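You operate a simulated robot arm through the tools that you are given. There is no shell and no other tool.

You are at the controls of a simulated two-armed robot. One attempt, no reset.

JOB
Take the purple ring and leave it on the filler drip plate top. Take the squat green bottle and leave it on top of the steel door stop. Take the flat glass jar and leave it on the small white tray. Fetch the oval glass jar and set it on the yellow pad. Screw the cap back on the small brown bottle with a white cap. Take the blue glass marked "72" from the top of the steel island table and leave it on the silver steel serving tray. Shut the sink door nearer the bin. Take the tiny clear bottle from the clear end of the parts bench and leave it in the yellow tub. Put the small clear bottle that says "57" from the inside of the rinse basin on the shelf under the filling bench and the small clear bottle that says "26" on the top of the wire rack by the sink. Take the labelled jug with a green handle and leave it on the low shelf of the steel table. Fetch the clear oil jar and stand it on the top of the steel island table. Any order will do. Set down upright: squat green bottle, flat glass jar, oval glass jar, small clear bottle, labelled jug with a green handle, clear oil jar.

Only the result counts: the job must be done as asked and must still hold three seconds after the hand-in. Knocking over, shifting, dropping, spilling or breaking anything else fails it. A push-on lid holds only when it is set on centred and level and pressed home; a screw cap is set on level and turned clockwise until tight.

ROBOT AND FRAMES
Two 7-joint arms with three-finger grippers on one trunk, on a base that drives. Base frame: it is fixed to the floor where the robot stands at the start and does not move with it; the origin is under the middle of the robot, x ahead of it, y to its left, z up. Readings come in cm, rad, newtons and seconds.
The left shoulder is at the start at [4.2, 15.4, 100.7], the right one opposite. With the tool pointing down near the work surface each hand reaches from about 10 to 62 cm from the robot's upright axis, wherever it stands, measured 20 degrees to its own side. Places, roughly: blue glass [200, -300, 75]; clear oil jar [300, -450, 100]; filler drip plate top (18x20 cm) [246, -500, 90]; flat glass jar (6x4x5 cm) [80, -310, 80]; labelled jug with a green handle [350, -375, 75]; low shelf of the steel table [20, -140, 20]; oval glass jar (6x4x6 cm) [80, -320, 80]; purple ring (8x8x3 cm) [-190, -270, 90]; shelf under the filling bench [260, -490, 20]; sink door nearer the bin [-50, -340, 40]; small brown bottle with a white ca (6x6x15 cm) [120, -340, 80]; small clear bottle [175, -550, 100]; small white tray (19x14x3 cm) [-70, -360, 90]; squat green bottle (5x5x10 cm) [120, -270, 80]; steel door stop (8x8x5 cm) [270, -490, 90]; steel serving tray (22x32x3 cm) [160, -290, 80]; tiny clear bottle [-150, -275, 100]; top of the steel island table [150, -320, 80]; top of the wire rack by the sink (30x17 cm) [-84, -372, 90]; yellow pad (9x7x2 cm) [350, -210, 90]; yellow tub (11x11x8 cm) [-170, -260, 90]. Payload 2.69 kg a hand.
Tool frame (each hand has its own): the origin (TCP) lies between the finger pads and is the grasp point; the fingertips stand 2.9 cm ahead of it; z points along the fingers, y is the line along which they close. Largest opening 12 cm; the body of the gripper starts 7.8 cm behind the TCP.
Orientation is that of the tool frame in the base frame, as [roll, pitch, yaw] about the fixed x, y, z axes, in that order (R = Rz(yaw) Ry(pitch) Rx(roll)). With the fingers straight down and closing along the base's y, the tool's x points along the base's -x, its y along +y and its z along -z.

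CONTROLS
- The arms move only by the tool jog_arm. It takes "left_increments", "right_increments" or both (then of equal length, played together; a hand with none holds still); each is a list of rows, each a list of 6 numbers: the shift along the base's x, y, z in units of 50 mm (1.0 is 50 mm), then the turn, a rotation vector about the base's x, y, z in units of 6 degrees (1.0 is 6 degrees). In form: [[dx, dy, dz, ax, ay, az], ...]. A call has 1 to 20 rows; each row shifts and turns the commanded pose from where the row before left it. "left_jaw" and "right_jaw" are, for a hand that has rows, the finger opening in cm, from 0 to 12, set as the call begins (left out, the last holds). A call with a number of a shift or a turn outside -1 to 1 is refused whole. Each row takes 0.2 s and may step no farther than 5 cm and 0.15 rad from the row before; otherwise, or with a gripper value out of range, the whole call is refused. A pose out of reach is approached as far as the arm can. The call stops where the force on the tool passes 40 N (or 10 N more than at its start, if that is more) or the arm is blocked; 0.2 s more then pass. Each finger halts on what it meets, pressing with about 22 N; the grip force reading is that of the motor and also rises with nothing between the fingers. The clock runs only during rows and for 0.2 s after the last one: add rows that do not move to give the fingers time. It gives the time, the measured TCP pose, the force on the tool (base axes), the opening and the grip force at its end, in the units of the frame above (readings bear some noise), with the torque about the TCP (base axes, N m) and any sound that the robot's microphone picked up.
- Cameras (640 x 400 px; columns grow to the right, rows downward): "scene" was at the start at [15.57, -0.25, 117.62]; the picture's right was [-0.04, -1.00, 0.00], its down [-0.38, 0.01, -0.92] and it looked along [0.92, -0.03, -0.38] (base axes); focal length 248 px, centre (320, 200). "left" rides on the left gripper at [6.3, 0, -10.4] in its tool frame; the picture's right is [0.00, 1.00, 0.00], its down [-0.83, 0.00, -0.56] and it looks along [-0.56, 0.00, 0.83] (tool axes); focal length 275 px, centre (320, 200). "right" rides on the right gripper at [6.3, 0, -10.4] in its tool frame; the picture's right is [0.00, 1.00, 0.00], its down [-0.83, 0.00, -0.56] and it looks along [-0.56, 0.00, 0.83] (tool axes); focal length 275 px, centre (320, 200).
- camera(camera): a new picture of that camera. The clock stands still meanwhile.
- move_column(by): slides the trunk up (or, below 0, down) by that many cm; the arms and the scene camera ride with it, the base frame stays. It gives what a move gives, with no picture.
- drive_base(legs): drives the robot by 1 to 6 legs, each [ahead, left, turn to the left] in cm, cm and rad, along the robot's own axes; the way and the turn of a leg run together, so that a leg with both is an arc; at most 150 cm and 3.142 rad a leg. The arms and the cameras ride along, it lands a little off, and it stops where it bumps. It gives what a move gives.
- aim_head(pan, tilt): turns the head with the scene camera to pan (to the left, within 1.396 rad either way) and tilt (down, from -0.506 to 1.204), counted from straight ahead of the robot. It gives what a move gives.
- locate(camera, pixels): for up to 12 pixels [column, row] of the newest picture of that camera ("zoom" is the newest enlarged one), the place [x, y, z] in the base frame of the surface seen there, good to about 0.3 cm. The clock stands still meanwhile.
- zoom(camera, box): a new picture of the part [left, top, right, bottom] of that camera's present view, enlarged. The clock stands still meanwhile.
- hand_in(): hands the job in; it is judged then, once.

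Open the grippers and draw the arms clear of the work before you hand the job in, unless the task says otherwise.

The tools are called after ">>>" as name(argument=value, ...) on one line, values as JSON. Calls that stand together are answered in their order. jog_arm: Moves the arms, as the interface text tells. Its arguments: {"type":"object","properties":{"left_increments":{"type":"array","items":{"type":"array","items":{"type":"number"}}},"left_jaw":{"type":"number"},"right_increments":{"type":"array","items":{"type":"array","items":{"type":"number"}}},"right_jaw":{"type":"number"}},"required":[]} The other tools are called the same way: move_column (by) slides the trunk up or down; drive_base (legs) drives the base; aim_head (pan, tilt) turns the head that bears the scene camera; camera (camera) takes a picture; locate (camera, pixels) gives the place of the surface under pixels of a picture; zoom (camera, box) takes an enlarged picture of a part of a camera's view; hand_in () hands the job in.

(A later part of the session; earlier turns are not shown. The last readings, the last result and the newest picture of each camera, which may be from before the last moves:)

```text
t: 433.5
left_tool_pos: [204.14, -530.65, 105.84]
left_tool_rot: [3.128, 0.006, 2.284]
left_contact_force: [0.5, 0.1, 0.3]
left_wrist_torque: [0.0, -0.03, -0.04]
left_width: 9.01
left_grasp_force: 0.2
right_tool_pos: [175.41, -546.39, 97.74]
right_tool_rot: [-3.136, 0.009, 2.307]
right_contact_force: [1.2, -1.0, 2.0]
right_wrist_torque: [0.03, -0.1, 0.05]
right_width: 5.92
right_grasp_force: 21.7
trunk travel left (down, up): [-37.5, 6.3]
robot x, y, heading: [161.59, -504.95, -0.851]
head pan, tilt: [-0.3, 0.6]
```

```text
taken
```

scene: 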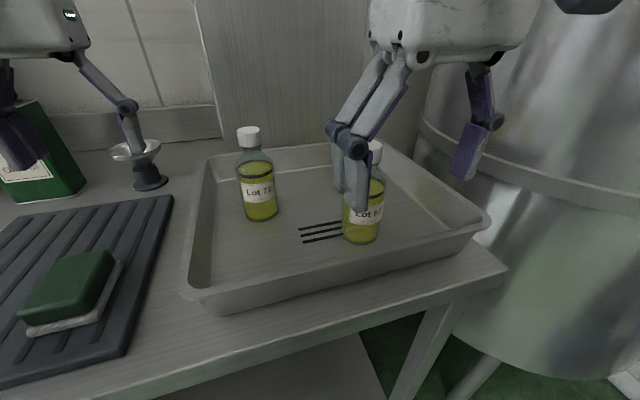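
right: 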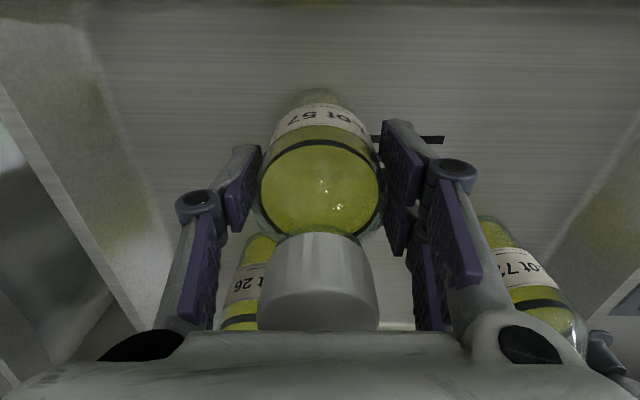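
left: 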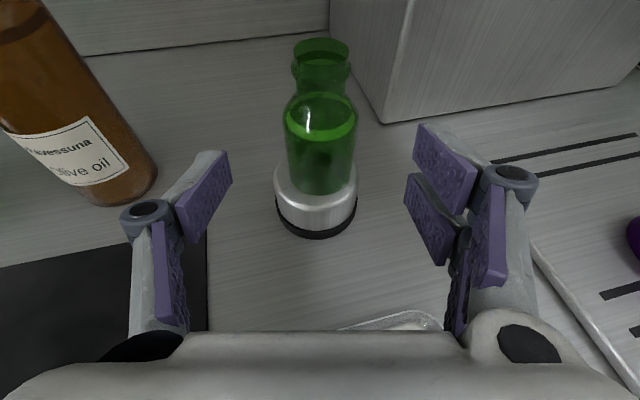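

Gripped Lot 57 (5.9 cm). I lift it out, bring it back, and then look at the shelf below.

>>> jog_arm(right_increments=[[0, 0, 0.3, 0, 0, 0], [0, 0, 0.6, 0, 0, 0], [0, 0, 0.8, 0, 0, 0], [0, 0, 0.8, 0, 0, 0], [-0.3, 0.4, 0, 0, 0, 0], [-0.3, 0.4, 0, 0, 0, 0], [0, 0, 0, 0, 0, 0]])

>>> drive_base(legs=[[-25, 0, 0], [0, 75, 0]])

>>> aim_head(pan=0.0, tilt=0.75)

>>> camera(camera="scene")

```text
t: 435.1
left_tool_pos: [204.09, -530.79, 105.85]
left_tool_rot: [3.127, 0.006, 2.282]
left_contact_force: [-0.3, 0.6, -1.1]
left_wrist_torque: [-0.01, -0.01, 0.0]
left_width: 9.01
left_grasp_force: 0.1
right_tool_pos: [172.35, -542.59, 110.02]
right_tool_rot: [-3.136, 0.007, 2.307]
right_contact_force: [-0.1, 1.0, -3.5]
right_wrist_torque: [0.04, 0.0, 0.02]
right_width: 5.89
right_grasp_force: 22.7
trunk travel left (down, up): [-37.5, 6.3]
robot x, y, heading: [161.13, -504.7, -0.847]
head pan, tilt: [-0.3, 0.6]
```

```text
t: 442.5
left_tool_pos: [242.71, -464.18, 105.97]
left_tool_rot: [3.126, 0.006, 2.275]
left_contact_force: [0.6, 1.1, -0.1]
left_wrist_torque: [0.0, 0.0, -0.01]
left_width: 8.97
left_grasp_force: 0.1
right_tool_pos: [210.72, -475.71, 110.09]
right_tool_rot: [-3.134, 0.006, 2.301]
right_contact_force: [-0.7, 0.6, -4.4]
right_wrist_torque: [0.03, 0.01, 0.0]
right_width: 5.92
right_grasp_force: 22.2
trunk travel left (down, up): [-37.5, 6.3]
robot x, y, heading: [200.13, -438.16, -0.853]
head pan, tilt: [-0.3, 0.6]
```

```text
t: 443.3
left_tool_pos: [242.66, -464.19, 105.83]
left_tool_rot: [3.125, 0.005, 2.277]
left_contact_force: [0.8, 0.1, 0.6]
left_wrist_torque: [0.01, -0.02, -0.01]
left_width: 9.0
left_grasp_force: 0.0
right_tool_pos: [210.76, -475.82, 110.07]
right_tool_rot: [-3.135, 0.006, 2.301]
right_contact_force: [-0.8, -0.5, -4.0]
right_wrist_torque: [0.01, 0.01, 0.0]
right_width: 5.89
right_grasp_force: 21.8
trunk travel left (down, up): [-37.5, 6.3]
robot x, y, heading: [200.09, -438.04, -0.853]
head pan, tilt: [0.0, 0.75]
```

```text
taken
```

scene: 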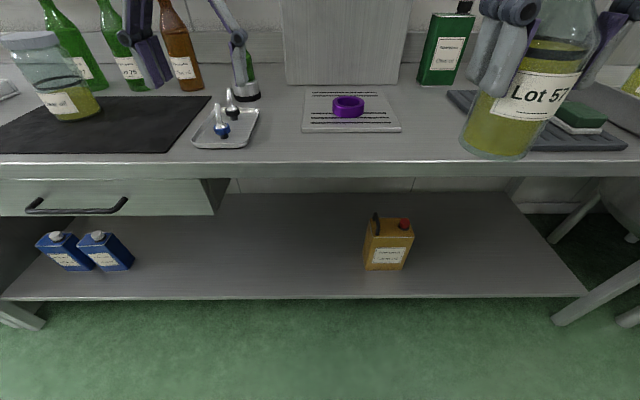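

The shelf has free space right of the yellow can near (460,275). I locate shelf points.

>>> locate(camera="scene", pixels=[[460, 275], [460, 295], [330, 275], [330, 296], [388, 270], [500, 275], [460, 240], [330, 165], [460, 170], [400, 160], [570, 290], [215, 212]])

```text
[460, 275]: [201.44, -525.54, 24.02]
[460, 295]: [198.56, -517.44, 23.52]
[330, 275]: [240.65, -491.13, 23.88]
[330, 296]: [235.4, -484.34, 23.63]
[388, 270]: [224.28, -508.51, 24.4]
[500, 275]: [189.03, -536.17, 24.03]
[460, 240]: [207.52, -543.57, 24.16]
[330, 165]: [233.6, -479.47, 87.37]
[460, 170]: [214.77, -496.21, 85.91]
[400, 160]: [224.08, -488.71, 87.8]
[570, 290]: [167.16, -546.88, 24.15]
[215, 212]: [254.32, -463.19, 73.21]
```

Shelf top is z 24, front edge u≈254 just behind the bench front. Before lowering the trunk I swing the left hand out to the side so it won't hit the bench.

>>> jog_arm(left_increments=[[0.393, 0.573, 0, 0, 0, 0], [0.393, 0.573, 0, 0, 0, 0], [0.393, 0.573, 0, 0, 0, 0], [0.16, 0.805, 0, 0, 0, 0], [0.16, 0.805, 0, 0, 0, 0], [0.16, 0.805, 0, 0, 0, 0], [0.16, 0.805, 0, 0, 0, 0], [-0.27, 0.76, 0, 0, 0, 0], [-0.27, 0.76, 0, 0, 0, 0], [-0.27, 0.76, 0, 0, 0, 0], [-0.27, 0.76, 0, 0, 0, 0], [0, 0, 0, 0, 0, 0]])

>>> aim_head(pan=0.9, tilt=0.3)

>>> camera(camera="scene")

```text
t: 445.9
left_tool_pos: [248.01, -435.92, 97.11]
left_tool_rot: [3.127, 0.006, 2.276]
left_contact_force: [-0.1, 0.1, -0.5]
left_wrist_torque: [-0.04, 0.03, -0.03]
left_width: 9.01
left_grasp_force: 0.1
left hand out of reach, approached as far as the arm can: row 7, 8, 9, 10, 11
right_tool_pos: [210.82, -475.77, 110.0]
right_tool_rot: [-3.135, 0.007, 2.303]
right_contact_force: [0.2, 0.2, -3.5]
right_wrist_torque: [0.03, 0.02, 0.01]
right_width: 5.89
right_grasp_force: 21.7
trunk travel left (down, up): [-37.5, 6.3]
robot x, y, heading: [199.87, -437.77, -0.858]
head pan, tilt: [0.0, 0.75]
```

```text
t: 447.1
left_tool_pos: [248.1, -435.94, 97.3]
left_tool_rot: [3.125, 0.005, 2.277]
left_contact_force: [0.2, 0.8, -0.8]
left_wrist_torque: [-0.02, 0.02, 0.02]
left_width: 9.0
left_grasp_force: 0.0
right_tool_pos: [210.58, -475.69, 110.16]
right_tool_rot: [-3.136, 0.006, 2.301]
right_contact_force: [-0.4, 0.3, -4.0]
right_wrist_torque: [0.05, 0.02, 0.04]
right_width: 5.88
right_grasp_force: 22.1
trunk travel left (down, up): [-37.5, 6.3]
robot x, y, heading: [199.88, -437.79, -0.854]
head pan, tilt: [0.901, 0.3]
```

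```text
taken
```

scene: 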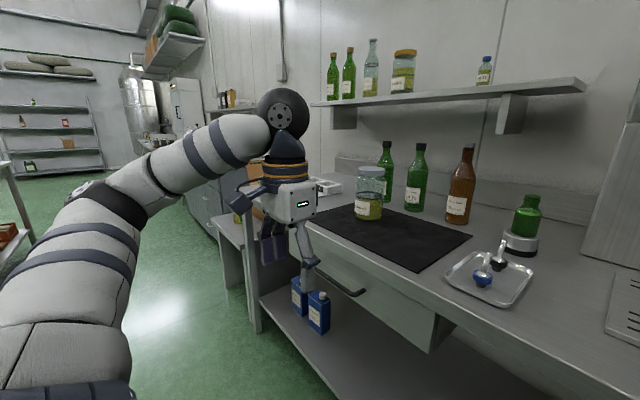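

The left hand is parked at 30 ahead, 38 left. I shift right 35 cm (to the free shelf part right of the yellow can) and lower the trunk fully.

>>> drive_base(legs=[[0, -35, 0]])

>>> move_column(by=-37)

>>> aim_head(pan=-0.2, tilt=0.5)

>>> camera(camera="scene")

```text
t: 450.4
left_tool_pos: [221.7, -458.71, 97.21]
left_tool_rot: [3.127, 0.005, 2.278]
left_contact_force: [-0.5, -0.4, 0.7]
left_wrist_torque: [0.03, 0.0, 0.01]
left_width: 9.0
left_grasp_force: 0.1
right_tool_pos: [184.61, -498.67, 110.04]
right_tool_rot: [-3.137, 0.007, 2.302]
right_contact_force: [0.4, -0.1, -4.0]
right_wrist_torque: [-0.01, 0.02, 0.01]
right_width: 5.87
right_grasp_force: 22.4
trunk travel left (down, up): [-37.5, 6.3]
robot x, y, heading: [173.71, -460.6, -0.851]
head pan, tilt: [0.901, 0.3]
```

```text
t: 453.9
left_tool_pos: [224.83, -462.33, 49.42]
left_tool_rot: [3.132, -0.435, 2.276]
left_contact_force: [0.2, -0.1, -0.6]
left_wrist_torque: [-0.01, 0.02, -0.03]
left_width: 8.99
left_grasp_force: 0.1
right_tool_pos: [190.18, -505.07, 64.22]
right_tool_rot: [-3.138, -0.289, 2.301]
right_contact_force: [0.0, 0.6, -3.5]
right_wrist_torque: [0.02, -0.04, -0.02]
right_width: 5.91
right_grasp_force: 21.8
trunk travel left (down, up): [-0.5, 43.3]
robot x, y, heading: [173.88, -460.67, -0.849]
head pan, tilt: [0.901, 0.3]
```

```text
t: 455.3
left_tool_pos: [224.87, -462.35, 49.34]
left_tool_rot: [3.131, -0.433, 2.276]
left_contact_force: [0.5, 0.0, -0.3]
left_wrist_torque: [0.01, 0.02, -0.04]
left_width: 8.99
left_grasp_force: 0.1
right_tool_pos: [190.15, -505.17, 64.38]
right_tool_rot: [-3.139, -0.289, 2.302]
right_contact_force: [-0.4, -0.3, -3.9]
right_wrist_torque: [0.0, -0.01, -0.01]
right_width: 5.89
right_grasp_force: 21.8
trunk travel left (down, up): [-0.5, 43.3]
robot x, y, heading: [173.8, -460.82, -0.851]
head pan, tilt: [-0.201, 0.499]
```

```text
taken
```

scene: 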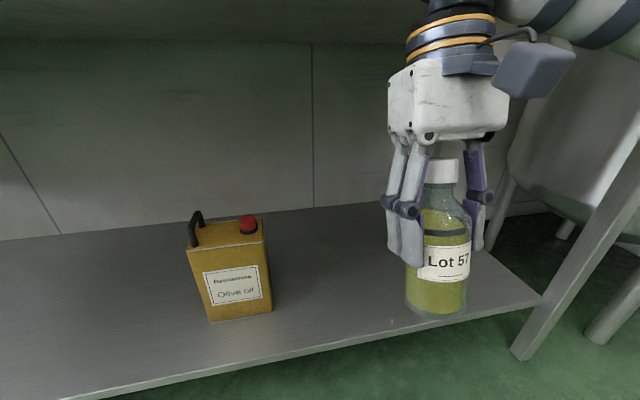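

Lowering the trunk leaned the torso, so both hands are tilted back (right 17°, left 25°). I level them.

>>> jog_arm(right_increments=[[0, 0, 0, -0.692, -0.606, 0], [0, 0, 0, -0.692, -0.606, 0], [0, 0, 0, -0.692, -0.606, 0], [0, 0, 0, 0, 0, 0], [0, 0, 0, 0, 0, 0]], left_increments=[[0, 0, 0, -0.63, -0.55, 0], [0, 0, 0, -0.63, -0.55, 0], [0, 0, 0, -0.63, -0.55, 0], [0, 0, 0, -0.63, -0.55, 0], [0, 0, 0, -0.63, -0.55, 0]])

>>> camera(camera="scene")

>>> camera(camera="right")

```text
t: 456.5
left_tool_pos: [224.93, -462.39, 49.39]
left_tool_rot: [3.125, 0.007, 2.278]
left_contact_force: [-0.7, 0.1, 0.2]
left_wrist_torque: [0.0, 0.03, -0.01]
left_width: 9.02
left_grasp_force: 0.0
right_tool_pos: [190.0, -504.94, 64.38]
right_tool_rot: [-3.137, 0.001, 2.301]
right_contact_force: [-0.1, 0.0, -3.6]
right_wrist_torque: [0.0, 0.03, 0.0]
right_width: 5.87
right_grasp_force: 22.6
trunk travel left (down, up): [-0.5, 43.3]
robot x, y, heading: [173.8, -460.85, -0.853]
head pan, tilt: [-0.201, 0.499]
```

```text
taken
```

scene: 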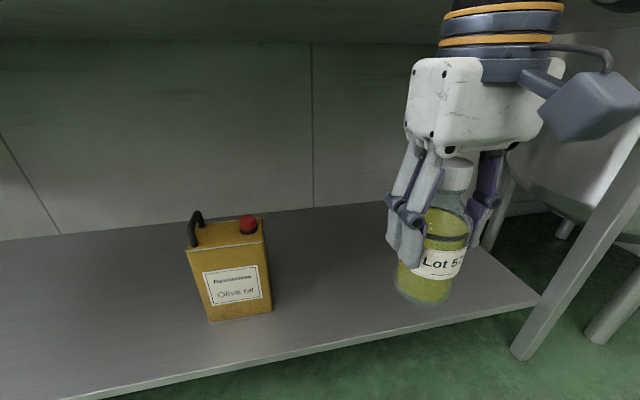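

```text
taken
```

right: 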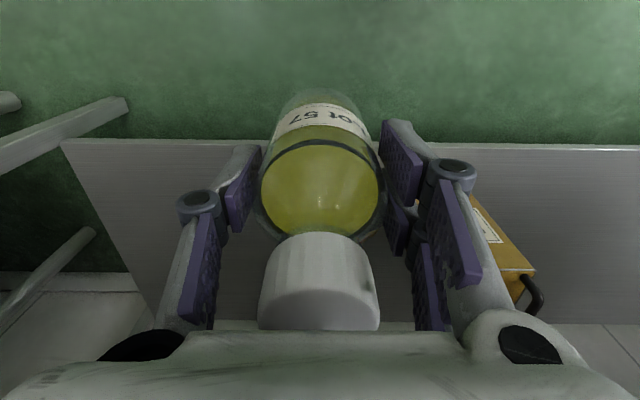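

Level now. I lower the right hand to z 36 in front of the shelf.

>>> jog_arm(right_increments=[[0, 0, -0.95, 0, 0, 0], [0, 0, -0.95, 0, 0, 0], [0, 0, -0.95, 0, 0, 0], [0, 0, -0.95, 0, 0, 0], [0, 0, -0.95, 0, 0, 0], [0, 0, -0.9, 0, 0, 0], [0, 0, 0, 0, 0, 0]])

>>> camera(camera="scene")

>>> camera(camera="right")

```text
t: 458.1
left_tool_pos: [224.92, -462.32, 49.37]
left_tool_rot: [3.125, 0.007, 2.279]
left_contact_force: [0.0, 0.9, 0.2]
left_wrist_torque: [-0.03, -0.01, -0.04]
left_width: 9.0
left_grasp_force: 0.1
right_tool_pos: [190.24, -505.15, 36.0]
right_tool_rot: [-3.136, 0.001, 2.301]
right_contact_force: [-0.1, 0.2, -3.8]
right_wrist_torque: [0.03, 0.04, 0.01]
right_width: 5.87
right_grasp_force: 21.9
trunk travel left (down, up): [-0.5, 43.3]
robot x, y, heading: [173.44, -461.22, -0.852]
head pan, tilt: [-0.201, 0.499]
```

```text
taken
```

scene: 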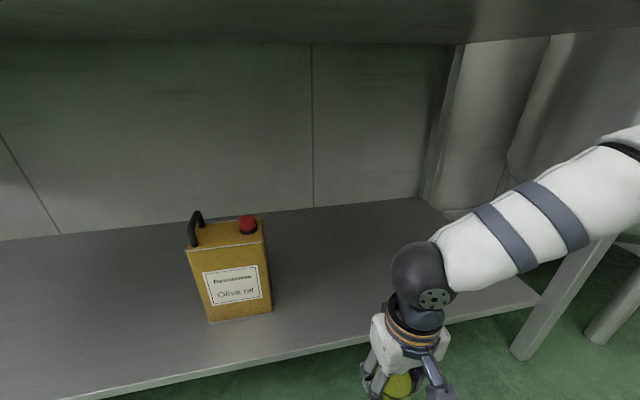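

```text
taken
```

right: 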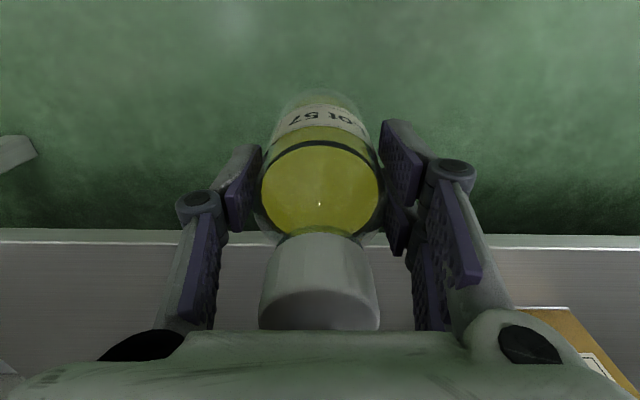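

I check where the right forearm and elbow are relative to the bench leg before moving in.

>>> locate(camera="scene", pixels=[[425, 265], [480, 255], [560, 210], [620, 170], [535, 345], [600, 260], [545, 40], [460, 50], [300, 25], [470, 300], [430, 330], [300, 350]])

```text
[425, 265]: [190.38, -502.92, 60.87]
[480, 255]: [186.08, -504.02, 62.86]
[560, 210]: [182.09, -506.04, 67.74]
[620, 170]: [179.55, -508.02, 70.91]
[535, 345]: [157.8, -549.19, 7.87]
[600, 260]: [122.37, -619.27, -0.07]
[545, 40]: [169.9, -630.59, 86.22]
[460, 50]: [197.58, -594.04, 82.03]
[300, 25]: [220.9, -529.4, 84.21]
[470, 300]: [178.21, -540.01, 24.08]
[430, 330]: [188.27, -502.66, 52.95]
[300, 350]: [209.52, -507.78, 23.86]
```

The elbow is near z 84 at u≈233. I extend the arm forward 12 cm first (which lowers the elbow) and look again.

>>> jog_arm(right_increments=[[0.4, -0.45, 0, 0, 0, 0], [0.4, -0.45, 0, 0, 0, 0], [0.4, -0.45, 0, 0, 0, 0], [0.4, -0.45, 0, 0, 0, 0], [0, 0, 0, 0, 0, 0]])

>>> camera(camera="scene")

>>> camera(camera="right")

```text
t: 459.3
left_tool_pos: [224.9, -462.38, 49.34]
left_tool_rot: [3.128, 0.005, 2.278]
left_contact_force: [-0.1, 0.0, -0.1]
left_wrist_torque: [0.0, 0.0, -0.03]
left_width: 8.97
left_grasp_force: 0.1
right_tool_pos: [198.17, -514.13, 35.86]
right_tool_rot: [-3.135, 0.001, 2.302]
right_contact_force: [-0.3, -0.4, -4.6]
right_wrist_torque: [0.02, 0.01, -0.02]
right_width: 5.86
right_grasp_force: 22.0
trunk travel left (down, up): [-0.5, 43.3]
robot x, y, heading: [174.28, -460.6, -0.854]
head pan, tilt: [-0.201, 0.499]
```

```text
taken
```

scene: 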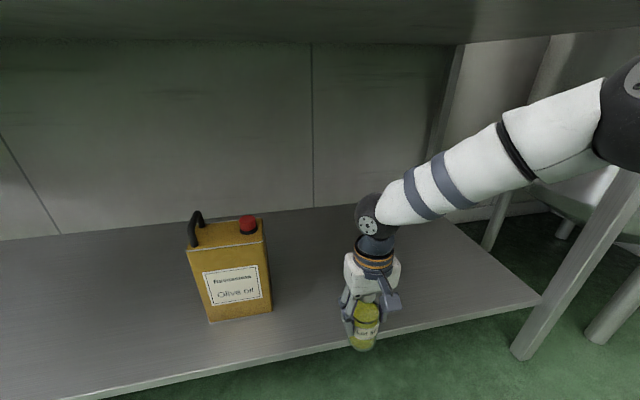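

```text
taken
```

right: 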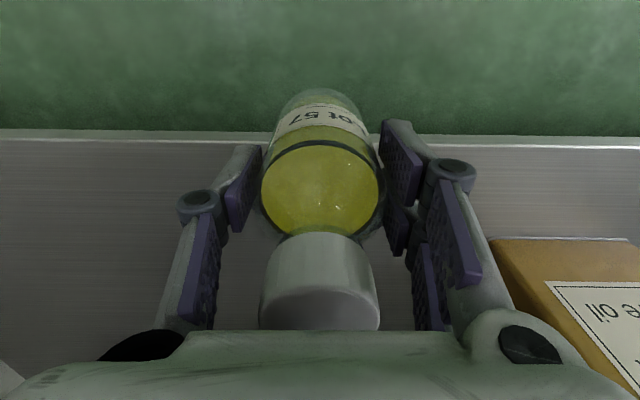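

I locate the forearm/elbow now.

>>> locate(camera="scene", pixels=[[370, 205], [430, 180], [510, 135], [570, 100], [620, 90], [635, 85], [560, 85], [600, 160]])

```text
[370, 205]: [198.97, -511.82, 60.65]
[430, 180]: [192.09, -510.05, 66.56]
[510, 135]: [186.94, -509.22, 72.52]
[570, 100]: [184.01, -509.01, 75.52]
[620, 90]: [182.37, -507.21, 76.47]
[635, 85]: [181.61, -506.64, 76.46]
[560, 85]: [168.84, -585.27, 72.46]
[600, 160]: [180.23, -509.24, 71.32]
```

Elbow top is ~80, bench underside 84. I extend 4 cm more with the arm and then drive 4 cm.

>>> jog_arm(right_increments=[[0.26, -0.3, 0, 0, 0, 0], [0.26, -0.3, 0, 0, 0, 0], [0, 0, 0, 0, 0, 0]])

>>> drive_base(legs=[[4, 0, 0]])

>>> camera(camera="scene")

>>> camera(camera="right")

```text
t: 460.1
left_tool_pos: [224.81, -462.42, 49.23]
left_tool_rot: [3.126, 0.005, 2.278]
left_contact_force: [0.2, 0.2, -0.2]
left_wrist_torque: [-0.02, 0.01, 0.02]
left_width: 9.01
left_grasp_force: 0.0
right_tool_pos: [200.7, -517.18, 35.95]
right_tool_rot: [-3.132, -0.001, 2.303]
right_contact_force: [0.5, 0.2, -4.0]
right_wrist_torque: [0.03, 0.03, -0.01]
right_width: 5.88
right_grasp_force: 22.1
trunk travel left (down, up): [-0.5, 43.3]
robot x, y, heading: [173.79, -461.03, -0.852]
head pan, tilt: [-0.201, 0.499]
```

```text
t: 460.9
left_tool_pos: [227.57, -465.38, 49.46]
left_tool_rot: [3.128, 0.006, 2.276]
left_contact_force: [0.6, -0.1, -0.2]
left_wrist_torque: [0.02, 0.01, 0.03]
left_width: 9.01
left_grasp_force: 0.0
right_tool_pos: [203.39, -520.33, 35.99]
right_tool_rot: [-3.136, 0.003, 2.303]
right_contact_force: [-0.2, 0.3, -3.6]
right_wrist_torque: [0.01, -0.01, 0.02]
right_width: 5.86
right_grasp_force: 22.0
trunk travel left (down, up): [-0.5, 43.3]
robot x, y, heading: [176.59, -463.74, -0.852]
head pan, tilt: [-0.201, 0.499]
```

```text
taken
```

scene: 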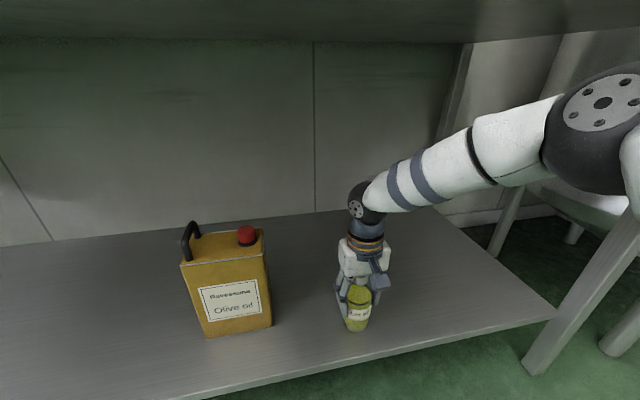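

```text
taken
```

right: 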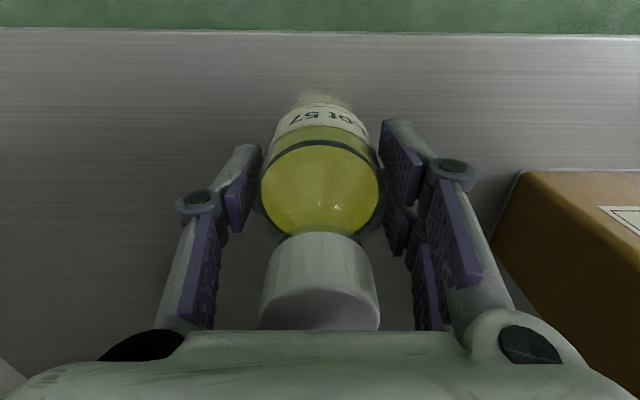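

The bottle is about 6.5 cm inside the shelf's front edge. I lower it to contact.

>>> jog_arm(right_increments=[[0, 0, -0.3, 0, 0, 0], [0, 0, -0.3, 0, 0, 0], [0, 0, -0.06, 0, 0, 0], [0, 0, 0, 0, 0, 0]])

```text
t: 461.9
left_tool_pos: [227.57, -465.41, 49.29]
left_tool_rot: [3.127, 0.005, 2.278]
left_contact_force: [1.1, 0.6, -0.5]
left_wrist_torque: [-0.03, -0.06, -0.02]
left_width: 8.98
left_grasp_force: 0.1
right_tool_pos: [203.48, -520.1, 32.82]
right_tool_rot: [-3.135, 0.001, 2.303]
right_contact_force: [-0.1, -0.7, -4.3]
right_wrist_torque: [0.03, -0.02, -0.01]
right_width: 5.87
right_grasp_force: 22.0
trunk travel left (down, up): [-0.5, 43.3]
robot x, y, heading: [176.74, -464.2, -0.855]
head pan, tilt: [-0.201, 0.499]
```

>>> jog_arm(right_increments=[[0, 0, -0.03, 0, 0, 0], [0, 0, -0.03, 0, 0, 0], [0, 0, -0.03, 0, 0, 0], [0, 0, 0, 0, 0, 0]])

```text
t: 462.9
left_tool_pos: [227.54, -465.34, 49.29]
left_tool_rot: [3.125, 0.005, 2.277]
left_contact_force: [0.3, -0.4, -0.8]
left_wrist_torque: [-0.04, -0.02, 0.02]
left_width: 8.98
left_grasp_force: 0.0
right_tool_pos: [203.43, -520.23, 32.45]
right_tool_rot: [-3.134, 0.004, 2.303]
right_contact_force: [0.9, 2.0, 15.2]
right_wrist_torque: [0.0, -0.1, 0.15]
right_width: 5.88
right_grasp_force: 21.5
trunk travel left (down, up): [-0.5, 43.3]
robot x, y, heading: [176.15, -463.64, -0.853]
head pan, tilt: [-0.201, 0.499]
```

Seated (15 N). I open wide, raise 1 cm, and back the base straight out so the fingers slide past the bottle.

>>> jog_arm(right_increments=[[0, 0, 0.01, 0, 0, 0], [0, 0, 0, 0, 0, 0]])

>>> jog_arm(right_increments=[[0, 0, 0, 0, 0, 0], [0, 0, 0, 0, 0, 0], [0, 0, 0, 0, 0, 0], [0, 0, 0.2, 0, 0, 0], [0, 0, 0, 0, 0, 0]], right_jaw=11)

>>> camera(camera="right")

```text
t: 463.5
left_tool_pos: [227.53, -465.46, 49.32]
left_tool_rot: [3.125, 0.007, 2.278]
left_contact_force: [-0.3, -0.2, -0.2]
left_wrist_torque: [-0.01, -0.01, -0.03]
left_width: 8.99
left_grasp_force: 0.1
right_tool_pos: [203.49, -520.32, 32.34]
right_tool_rot: [-3.137, 0.003, 2.303]
right_contact_force: [4.9, -1.3, 9.4]
right_wrist_torque: [-0.3, -0.53, 0.07]
right_width: 5.84
right_grasp_force: 22.3
trunk travel left (down, up): [-0.5, 43.3]
robot x, y, heading: [176.2, -464.04, -0.854]
head pan, tilt: [-0.201, 0.499]
```

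```text
t: 464.7
left_tool_pos: [227.53, -465.39, 49.35]
left_tool_rot: [3.127, 0.006, 2.275]
left_contact_force: [-0.3, -0.4, -0.9]
left_wrist_torque: [0.01, -0.01, 0.01]
left_width: 8.99
left_grasp_force: 0.0
right_tool_pos: [203.43, -520.34, 33.22]
right_tool_rot: [-3.134, 0.003, 2.301]
right_contact_force: [0.3, 0.4, 0.3]
right_wrist_torque: [0.0, 0.01, 0.02]
right_width: 10.99
right_grasp_force: 0.0
trunk travel left (down, up): [-0.5, 43.3]
robot x, y, heading: [176.48, -464.08, -0.855]
head pan, tilt: [-0.201, 0.499]
```

```text
taken
```

right: 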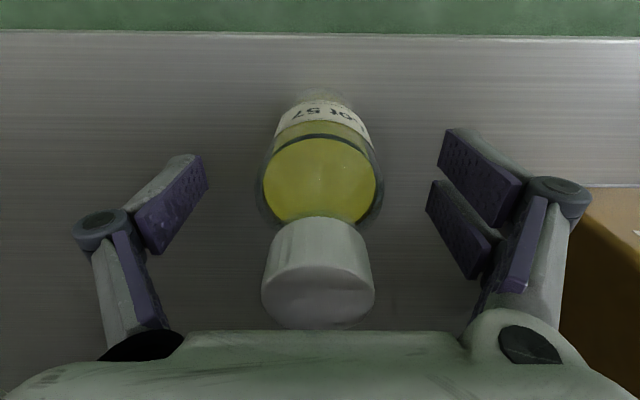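

Lot 57 stands free. I drive straight back 18 cm.

>>> drive_base(legs=[[-18, 0, 0]])

>>> camera(camera="scene")

>>> camera(camera="right")

```text
t: 466.2
left_tool_pos: [215.96, -452.17, 49.39]
left_tool_rot: [3.126, 0.006, 2.277]
left_contact_force: [1.1, 1.2, 0.4]
left_wrist_torque: [-0.02, 0.01, -0.01]
left_width: 9.0
left_grasp_force: 0.0
right_tool_pos: [191.79, -506.81, 33.22]
right_tool_rot: [-3.134, 0.001, 2.301]
right_contact_force: [0.0, -0.3, 0.0]
right_wrist_torque: [-0.01, 0.01, 0.0]
right_width: 11.03
right_grasp_force: 0.1
trunk travel left (down, up): [-0.5, 43.3]
robot x, y, heading: [164.81, -450.59, -0.85]
head pan, tilt: [-0.201, 0.499]
```

```text
taken
```

scene: 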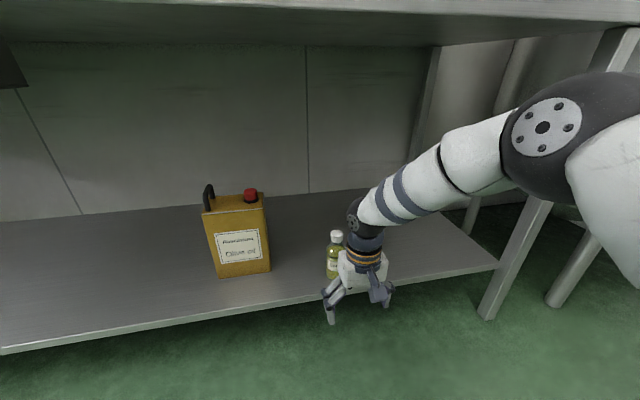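

```text
taken
```

right: 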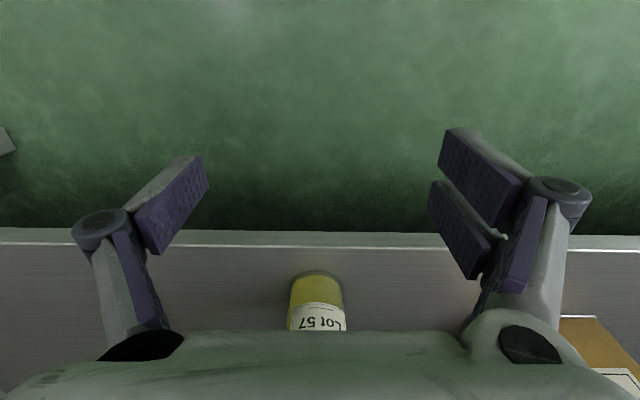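

Lot 57 stands upright on the shelf. I back off further, fold the right hand back up, then raise the trunk.

>>> drive_base(legs=[[-12, 0, 0]])

>>> jog_arm(right_increments=[[-0.2, 0.23, 0.9, 0, 0, 0], [-0.3, 0.35, 0.8, 0, 0, 0], [-0.4, 0.45, 0.7, 0, 0, 0], [-0.4, 0.45, 0.7, 0, 0, 0], [-0.4, 0.45, 0.7, 0, 0, 0], [-0.4, 0.45, 0.7, 0, 0, 0], [0, 0, 0.9, 0, 0, 0], [0, 0, 0.8, 0, 0, 0], [0, 0, 0, 0, 0, 0]])

>>> move_column(by=37)

>>> camera(camera="scene")

```text
t: 467.5
left_tool_pos: [208.22, -443.37, 49.31]
left_tool_rot: [3.126, 0.006, 2.275]
left_contact_force: [0.1, -0.7, -0.4]
left_wrist_torque: [-0.01, 0.03, 0.02]
left_width: 9.02
left_grasp_force: 0.1
right_tool_pos: [184.05, -498.07, 33.16]
right_tool_rot: [-3.135, 0.001, 2.302]
right_contact_force: [0.9, -0.2, 0.0]
right_wrist_torque: [-0.01, 0.03, 0.0]
right_width: 11.0
right_grasp_force: 0.1
trunk travel left (down, up): [-0.5, 43.3]
robot x, y, heading: [156.93, -441.75, -0.855]
head pan, tilt: [-0.201, 0.499]
```

```text
t: 469.5
left_tool_pos: [208.15, -443.16, 49.34]
left_tool_rot: [3.125, 0.007, 2.276]
left_contact_force: [-0.6, 0.6, 0.0]
left_wrist_torque: [-0.02, -0.02, 0.0]
left_width: 8.99
left_grasp_force: 0.0
right_tool_pos: [173.43, -486.2, 64.34]
right_tool_rot: [-3.138, 0.002, 2.302]
right_contact_force: [-0.3, -0.2, 0.2]
right_wrist_torque: [0.02, 0.02, 0.0]
right_width: 11.01
right_grasp_force: 0.1
trunk travel left (down, up): [-0.5, 43.3]
robot x, y, heading: [157.46, -441.76, -0.851]
head pan, tilt: [-0.201, 0.499]
```

```text
t: 473.1
left_tool_pos: [208.18, -443.28, 86.36]
left_tool_rot: [3.126, 0.003, 2.275]
left_contact_force: [-0.4, 0.5, 0.0]
left_wrist_torque: [0.01, -0.04, 0.01]
left_width: 9.0
left_grasp_force: 0.0
right_tool_pos: [173.6, -486.14, 101.18]
right_tool_rot: [-3.136, 0.002, 2.303]
right_contact_force: [-0.2, 0.1, 0.2]
right_wrist_torque: [0.03, -0.01, 0.01]
right_width: 10.98
right_grasp_force: 0.1
trunk travel left (down, up): [-37.5, 6.3]
robot x, y, heading: [157.18, -441.54, -0.853]
head pan, tilt: [-0.201, 0.499]
```

```text
taken
```

scene: 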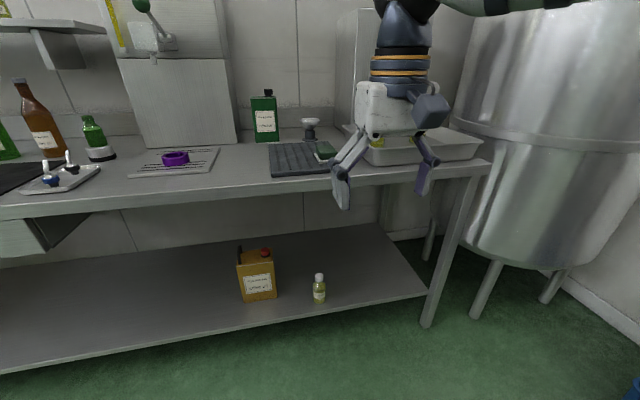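

All good; Lot 57 on the shelf. I bring the left hand home and raise the right hand, then go back to the basin for Lot 26.

>>> jog_arm(left_increments=[[0, 0, 0.9, 0, 0, 0], [0, 0, 0.9, 0, 0, 0], [-0.43, -0.71, 0.45, 0, 0, 0], [-0.43, -0.71, 0.45, 0, 0, 0], [-0.43, -0.71, 0.45, 0, 0, 0], [-0.43, -0.71, 0.45, 0, 0, 0], [-0.43, -0.71, 0.45, 0, 0, 0], [0, 0, 0, 0, 0, 0]], right_increments=[[-0.2, 0.2, 0.5, 0, 0, 0], [-0.3, 0.35, 0.5, 0, 0, 0], [-0.3, 0.35, 0.5, 0, 0, 0], [0, 0, 0.5, 0, 0, 0], [0, 0, 0.4, 0, 0, 0], [0, 0, 0, 0, 0, 0], [0, 0, 0, 0, 0, 0], [0, 0, 0, 0, 0, 0]])

>>> drive_base(legs=[[0, -40, 0], [35, 0, 0]])

>>> camera(camera="scene")

```text
t: 474.9
left_tool_pos: [197.34, -460.97, 106.75]
left_tool_rot: [3.127, 0.004, 2.277]
left_contact_force: [-0.6, 0.0, 0.2]
left_wrist_torque: [0.01, 0.01, -0.01]
left_width: 9.0
left_grasp_force: 0.0
right_tool_pos: [169.52, -481.39, 113.33]
right_tool_rot: [-3.134, 0.002, 2.3]
right_contact_force: [-0.9, -0.4, -0.3]
right_wrist_torque: [0.0, 0.0, -0.01]
right_width: 10.97
right_grasp_force: 0.1
trunk travel left (down, up): [-37.5, 6.3]
robot x, y, heading: [156.95, -441.06, -0.854]
head pan, tilt: [-0.201, 0.499]
```

```text
t: 480.4
left_tool_pos: [190.18, -514.07, 106.59]
left_tool_rot: [3.127, 0.005, 2.274]
left_contact_force: [0.2, 0.0, 0.4]
left_wrist_torque: [0.0, 0.02, 0.01]
left_width: 9.0
left_grasp_force: 0.1
right_tool_pos: [162.35, -534.46, 113.24]
right_tool_rot: [-3.134, 0.003, 2.297]
right_contact_force: [0.5, -0.1, 1.0]
right_wrist_torque: [-0.01, 0.05, 0.0]
right_width: 11.0
right_grasp_force: 0.1
trunk travel left (down, up): [-37.5, 6.3]
robot x, y, heading: [149.92, -494.33, -0.851]
head pan, tilt: [-0.201, 0.499]
```

```text
taken
```

scene: 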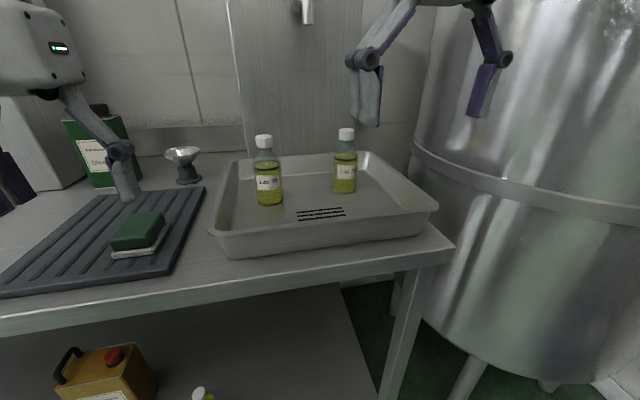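

"Lot 72" left and "Lot 26" right remain. I drive 16 cm closer and look through the right camera.

>>> drive_base(legs=[[16, 0, 0]])

>>> camera(camera="right")

>>> zoom(camera="scene", box=[230, 110, 420, 240])

```text
t: 481.8
left_tool_pos: [200.65, -526.1, 106.64]
left_tool_rot: [3.127, 0.004, 2.274]
left_contact_force: [-0.3, -0.2, 0.1]
left_wrist_torque: [0.0, 0.0, -0.01]
left_width: 9.0
left_grasp_force: 0.1
right_tool_pos: [172.83, -546.65, 113.25]
right_tool_rot: [-3.136, 0.001, 2.298]
right_contact_force: [-0.4, -0.1, -0.4]
right_wrist_torque: [0.02, 0.04, 0.0]
right_width: 11.03
right_grasp_force: 0.0
trunk travel left (down, up): [-37.5, 6.3]
robot x, y, heading: [160.42, -507.13, -0.859]
head pan, tilt: [-0.201, 0.499]
```

```text
taken
```

right: 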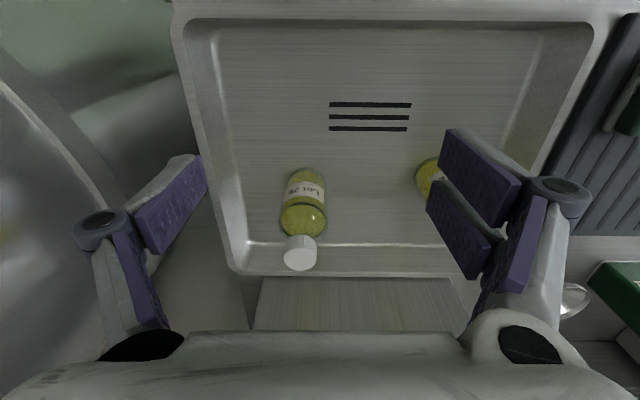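

```text
3.08 times, centred on (325, 175) of scene
```

zoom: 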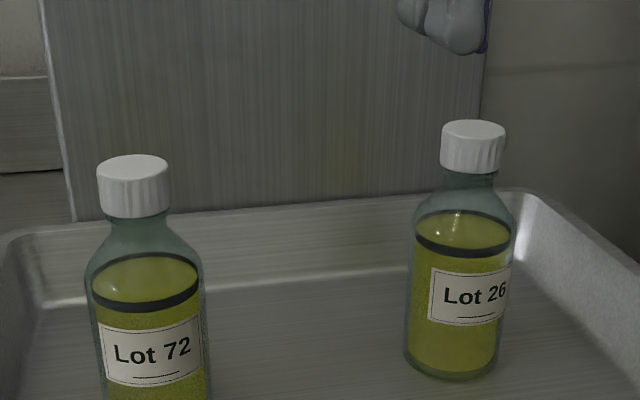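

Lot 26 confirmed. I locate its cap and also the wall tap, to be sure the hand clears it.

>>> locate(camera="right", pixels=[[300, 250], [284, 252], [316, 252], [300, 238], [300, 268], [303, 215], [230, 255], [345, 250]])

>>> aim_head(pan=-0.2, tilt=0.1)

>>> camera(camera="scene")

```text
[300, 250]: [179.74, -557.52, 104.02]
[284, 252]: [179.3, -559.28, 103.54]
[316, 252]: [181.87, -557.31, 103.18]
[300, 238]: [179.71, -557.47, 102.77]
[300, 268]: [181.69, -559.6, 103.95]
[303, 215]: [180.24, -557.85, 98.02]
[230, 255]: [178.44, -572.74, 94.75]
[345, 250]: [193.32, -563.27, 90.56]
```

```text
t: 482.6
left_tool_pos: [200.65, -526.22, 106.72]
left_tool_rot: [3.126, 0.006, 2.274]
left_contact_force: [0.6, -0.6, 0.1]
left_wrist_torque: [0.02, 0.0, 0.03]
left_width: 8.99
left_grasp_force: 0.0
right_tool_pos: [172.68, -546.53, 113.33]
right_tool_rot: [-3.135, 0.002, 2.298]
right_contact_force: [-0.3, 0.4, 0.2]
right_wrist_torque: [0.01, 0.02, 0.03]
right_width: 11.01
right_grasp_force: 0.0
trunk travel left (down, up): [-37.5, 6.3]
robot x, y, heading: [160.32, -506.96, -0.855]
head pan, tilt: [-0.201, 0.099]
```

```text
taken
```

scene: 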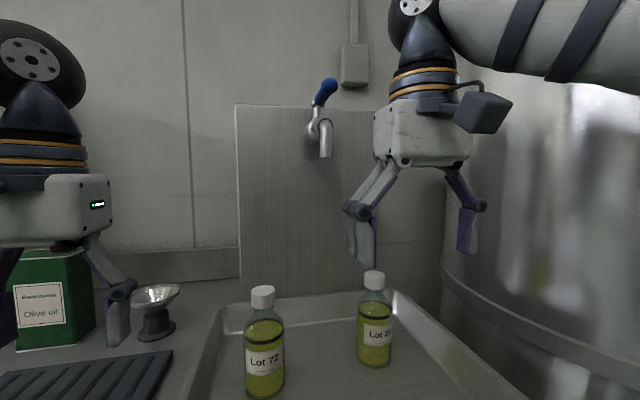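

I locate the tap and the tank surface near the hand.

>>> locate(camera="scene", pixels=[[325, 155], [313, 125], [328, 88], [480, 240], [520, 150], [240, 150], [360, 110], [450, 270]])

```text
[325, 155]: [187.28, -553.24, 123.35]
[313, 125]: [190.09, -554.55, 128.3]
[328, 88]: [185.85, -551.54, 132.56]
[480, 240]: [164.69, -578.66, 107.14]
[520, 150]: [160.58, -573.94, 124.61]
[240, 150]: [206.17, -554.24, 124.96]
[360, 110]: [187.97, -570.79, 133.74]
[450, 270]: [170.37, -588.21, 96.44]
```

The tap spout hangs only 8.5 cm beside the bottle's axis, so I'll grip with the hand tilted 30° forward (wrist stays back). I tilt and move over the bottle at z 113.

>>> jog_arm(right_increments=[[0.296, -0.456, 0, -0.755, -0.656, 0], [0.296, -0.456, 0, -0.755, -0.656, 0], [0.296, -0.456, 0, -0.755, -0.656, 0], [0.296, -0.456, 0, -0.755, -0.656, 0], [0.296, -0.456, 0, -0.755, -0.656, 0], [0, 0, 0, 0, 0, 0]], right_jaw=8.5)

>>> camera(camera="right")

>>> aim_head(pan=-0.3, tilt=0.4)

>>> camera(camera="scene")

```text
t: 484.1
left_tool_pos: [200.57, -526.21, 106.67]
left_tool_rot: [3.126, 0.006, 2.274]
left_contact_force: [0.6, -0.1, -0.5]
left_wrist_torque: [0.0, 0.02, 0.0]
left_width: 9.03
left_grasp_force: 0.0
right_tool_pos: [180.04, -558.16, 113.12]
right_tool_rot: [-3.127, 0.526, 2.302]
right_contact_force: [-0.1, 0.0, -0.3]
right_wrist_torque: [-0.04, 0.02, 0.05]
right_width: 8.49
right_grasp_force: 0.1
trunk travel left (down, up): [-37.5, 6.3]
robot x, y, heading: [160.58, -507.06, -0.857]
head pan, tilt: [-0.201, 0.099]
```

```text
taken
```

right: 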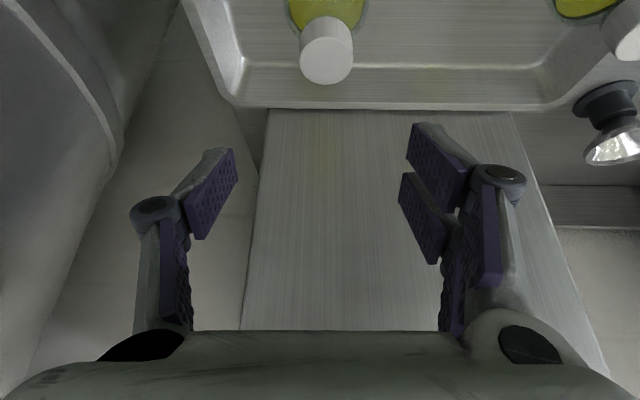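

```text
t: 484.9
left_tool_pos: [200.54, -526.2, 106.69]
left_tool_rot: [3.127, 0.005, 2.273]
left_contact_force: [-0.5, 0.1, -1.4]
left_wrist_torque: [0.02, -0.03, -0.01]
left_width: 9.02
left_grasp_force: 0.1
right_tool_pos: [180.04, -558.17, 112.99]
right_tool_rot: [-3.127, 0.525, 2.299]
right_contact_force: [-0.2, 0.2, -0.2]
right_wrist_torque: [-0.02, 0.02, 0.0]
right_width: 8.48
right_grasp_force: 0.0
trunk travel left (down, up): [-37.5, 6.3]
robot x, y, heading: [160.42, -506.78, -0.858]
head pan, tilt: [-0.3, 0.4]
```

```text
taken
```

scene: 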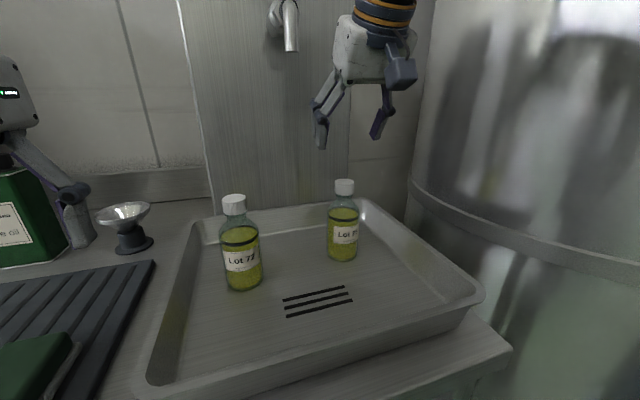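

I verify the cap's location in this tilted view.

>>> locate(camera="right", pixels=[[327, 55], [301, 50], [353, 50], [327, 76], [327, 30]])

>>> locate(camera="scene", pixels=[[344, 181], [336, 186], [353, 186], [343, 240], [328, 235], [358, 235], [343, 255]])

```text
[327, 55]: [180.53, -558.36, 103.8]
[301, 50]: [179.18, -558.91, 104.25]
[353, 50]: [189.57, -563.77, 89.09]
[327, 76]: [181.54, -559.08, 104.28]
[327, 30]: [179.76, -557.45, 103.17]
```

```text
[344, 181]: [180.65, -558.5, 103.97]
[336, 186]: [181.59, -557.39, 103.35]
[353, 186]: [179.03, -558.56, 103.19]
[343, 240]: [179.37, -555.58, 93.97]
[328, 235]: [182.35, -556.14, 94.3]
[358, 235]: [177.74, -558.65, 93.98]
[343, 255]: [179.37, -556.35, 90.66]
```

Bottle axis (180.4,-558.4). I descend to z 97.3.

>>> jog_arm(right_increments=[[-0.02, 0.05, -0.9, 0, 0, 0], [0, 0, -0.9, 0, 0, 0], [0, 0, -0.9, 0, 0, 0], [0, 0, -0.44, 0, 0, 0], [0, 0, 0, 0, 0, 0]])

>>> camera(camera="right")

>>> camera(camera="scene")

```text
t: 486.1
left_tool_pos: [200.61, -526.15, 106.68]
left_tool_rot: [3.126, 0.006, 2.276]
left_contact_force: [0.0, 0.1, -0.2]
left_wrist_torque: [0.02, 0.0, 0.0]
left_width: 8.99
left_grasp_force: 0.1
right_tool_pos: [180.06, -557.8, 97.51]
right_tool_rot: [-3.127, 0.526, 2.301]
right_contact_force: [-0.2, 0.2, 0.0]
right_wrist_torque: [-0.01, 0.03, 0.05]
right_width: 8.47
right_grasp_force: 0.0
trunk travel left (down, up): [-37.5, 6.3]
robot x, y, heading: [160.37, -507.01, -0.853]
head pan, tilt: [-0.3, 0.4]
```

```text
taken
```

right: 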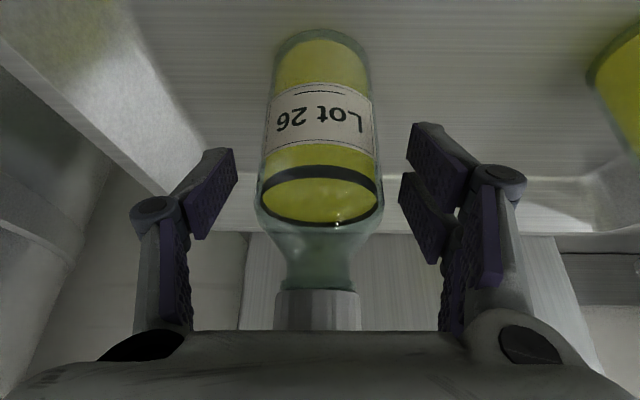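

```text
taken
```

scene: 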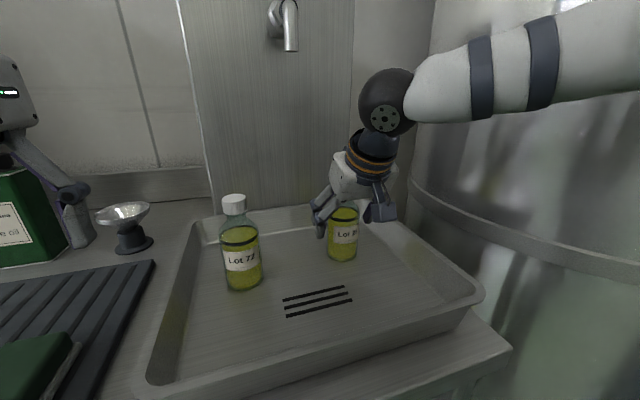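

Centred. I close on Lot 26.

>>> jog_arm(right_increments=[[0, 0, 0, 0, 0, 0], [0, 0, 0, 0, 0, 0], [0, 0, 0, 0, 0, 0]], right_jaw=3)

>>> jog_arm(right_increments=[[0, 0, 0.2, 0, 0, 0], [0, 0, 0.4, 0, 0, 0], [-0.1, 0.1, 0.6, 0, 0, 0], [-0.2, 0.22, 0.6, 0, 0, 0], [-0.3, 0.34, 0.3, 0, 0, 0], [-0.3, 0.34, 0, 0, 0, 0], [0, 0, 0, 0, 0, 0]])

>>> camera(camera="scene")

>>> camera(camera="right")

```text
t: 486.9
left_tool_pos: [200.63, -526.21, 106.7]
left_tool_rot: [3.125, 0.006, 2.274]
left_contact_force: [1.4, 0.3, -0.5]
left_wrist_torque: [-0.02, -0.01, -0.01]
left_width: 8.99
left_grasp_force: 0.1
right_tool_pos: [180.1, -557.93, 97.66]
right_tool_rot: [-3.128, 0.527, 2.299]
right_contact_force: [-0.5, -0.1, 1.8]
right_wrist_torque: [-0.04, -0.03, 0.04]
right_width: 5.92
right_grasp_force: 21.7
trunk travel left (down, up): [-37.5, 6.3]
robot x, y, heading: [160.36, -507.05, -0.853]
head pan, tilt: [-0.3, 0.4]
```

```text
t: 488.4
left_tool_pos: [201.07, -525.7, 106.66]
left_tool_rot: [3.133, 0.004, 2.274]
left_contact_force: [-0.3, 0.3, -0.8]
left_wrist_torque: [-0.04, 0.03, -0.01]
left_width: 9.03
left_grasp_force: 0.1
right_tool_pos: [176.17, -552.16, 108.15]
right_tool_rot: [-3.118, 0.526, 2.308]
right_contact_force: [0.4, 0.3, -4.1]
right_wrist_torque: [0.01, 0.0, 0.02]
right_width: 5.91
right_grasp_force: 21.7
trunk travel left (down, up): [-37.5, 6.3]
robot x, y, heading: [160.57, -506.63, -0.856]
head pan, tilt: [-0.3, 0.4]
```

```text
taken
```

scene: 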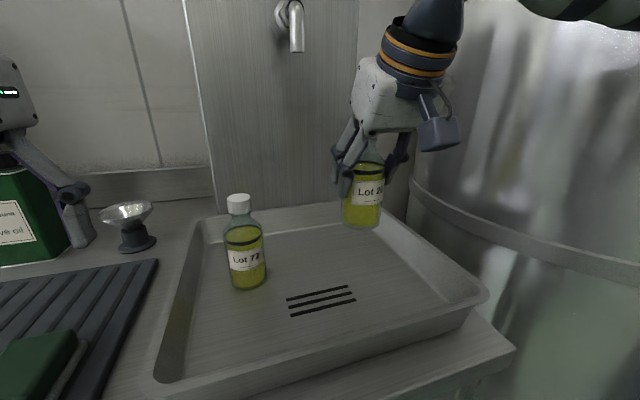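

```text
taken
```

right: 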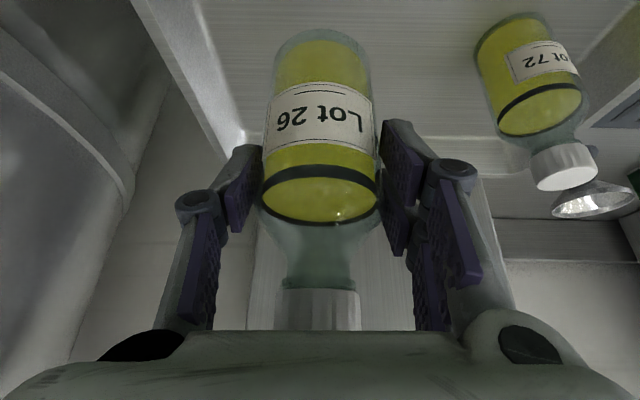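

Lot 26 is held and above the basin's rim. The right elbow is near the tank, so I back the base off 35 cm.

>>> drive_base(legs=[[-35, 0, 0]])

>>> camera(camera="scene")

```text
t: 490.7
left_tool_pos: [177.87, -500.03, 106.54]
left_tool_rot: [3.126, 0.006, 2.27]
left_contact_force: [0.3, 0.6, 1.0]
left_wrist_torque: [-0.01, 0.01, 0.01]
left_width: 8.99
left_grasp_force: 0.0
right_tool_pos: [152.8, -526.54, 108.03]
right_tool_rot: [-3.128, 0.524, 2.298]
right_contact_force: [0.0, 0.5, -3.0]
right_wrist_torque: [0.01, 0.03, -0.02]
right_width: 5.92
right_grasp_force: 22.5
trunk travel left (down, up): [-37.5, 6.3]
robot x, y, heading: [137.85, -480.76, -0.864]
head pan, tilt: [-0.3, 0.4]
```

```text
taken
```

scene: 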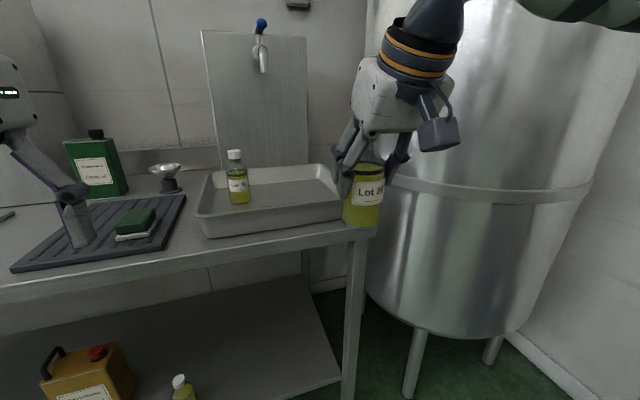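

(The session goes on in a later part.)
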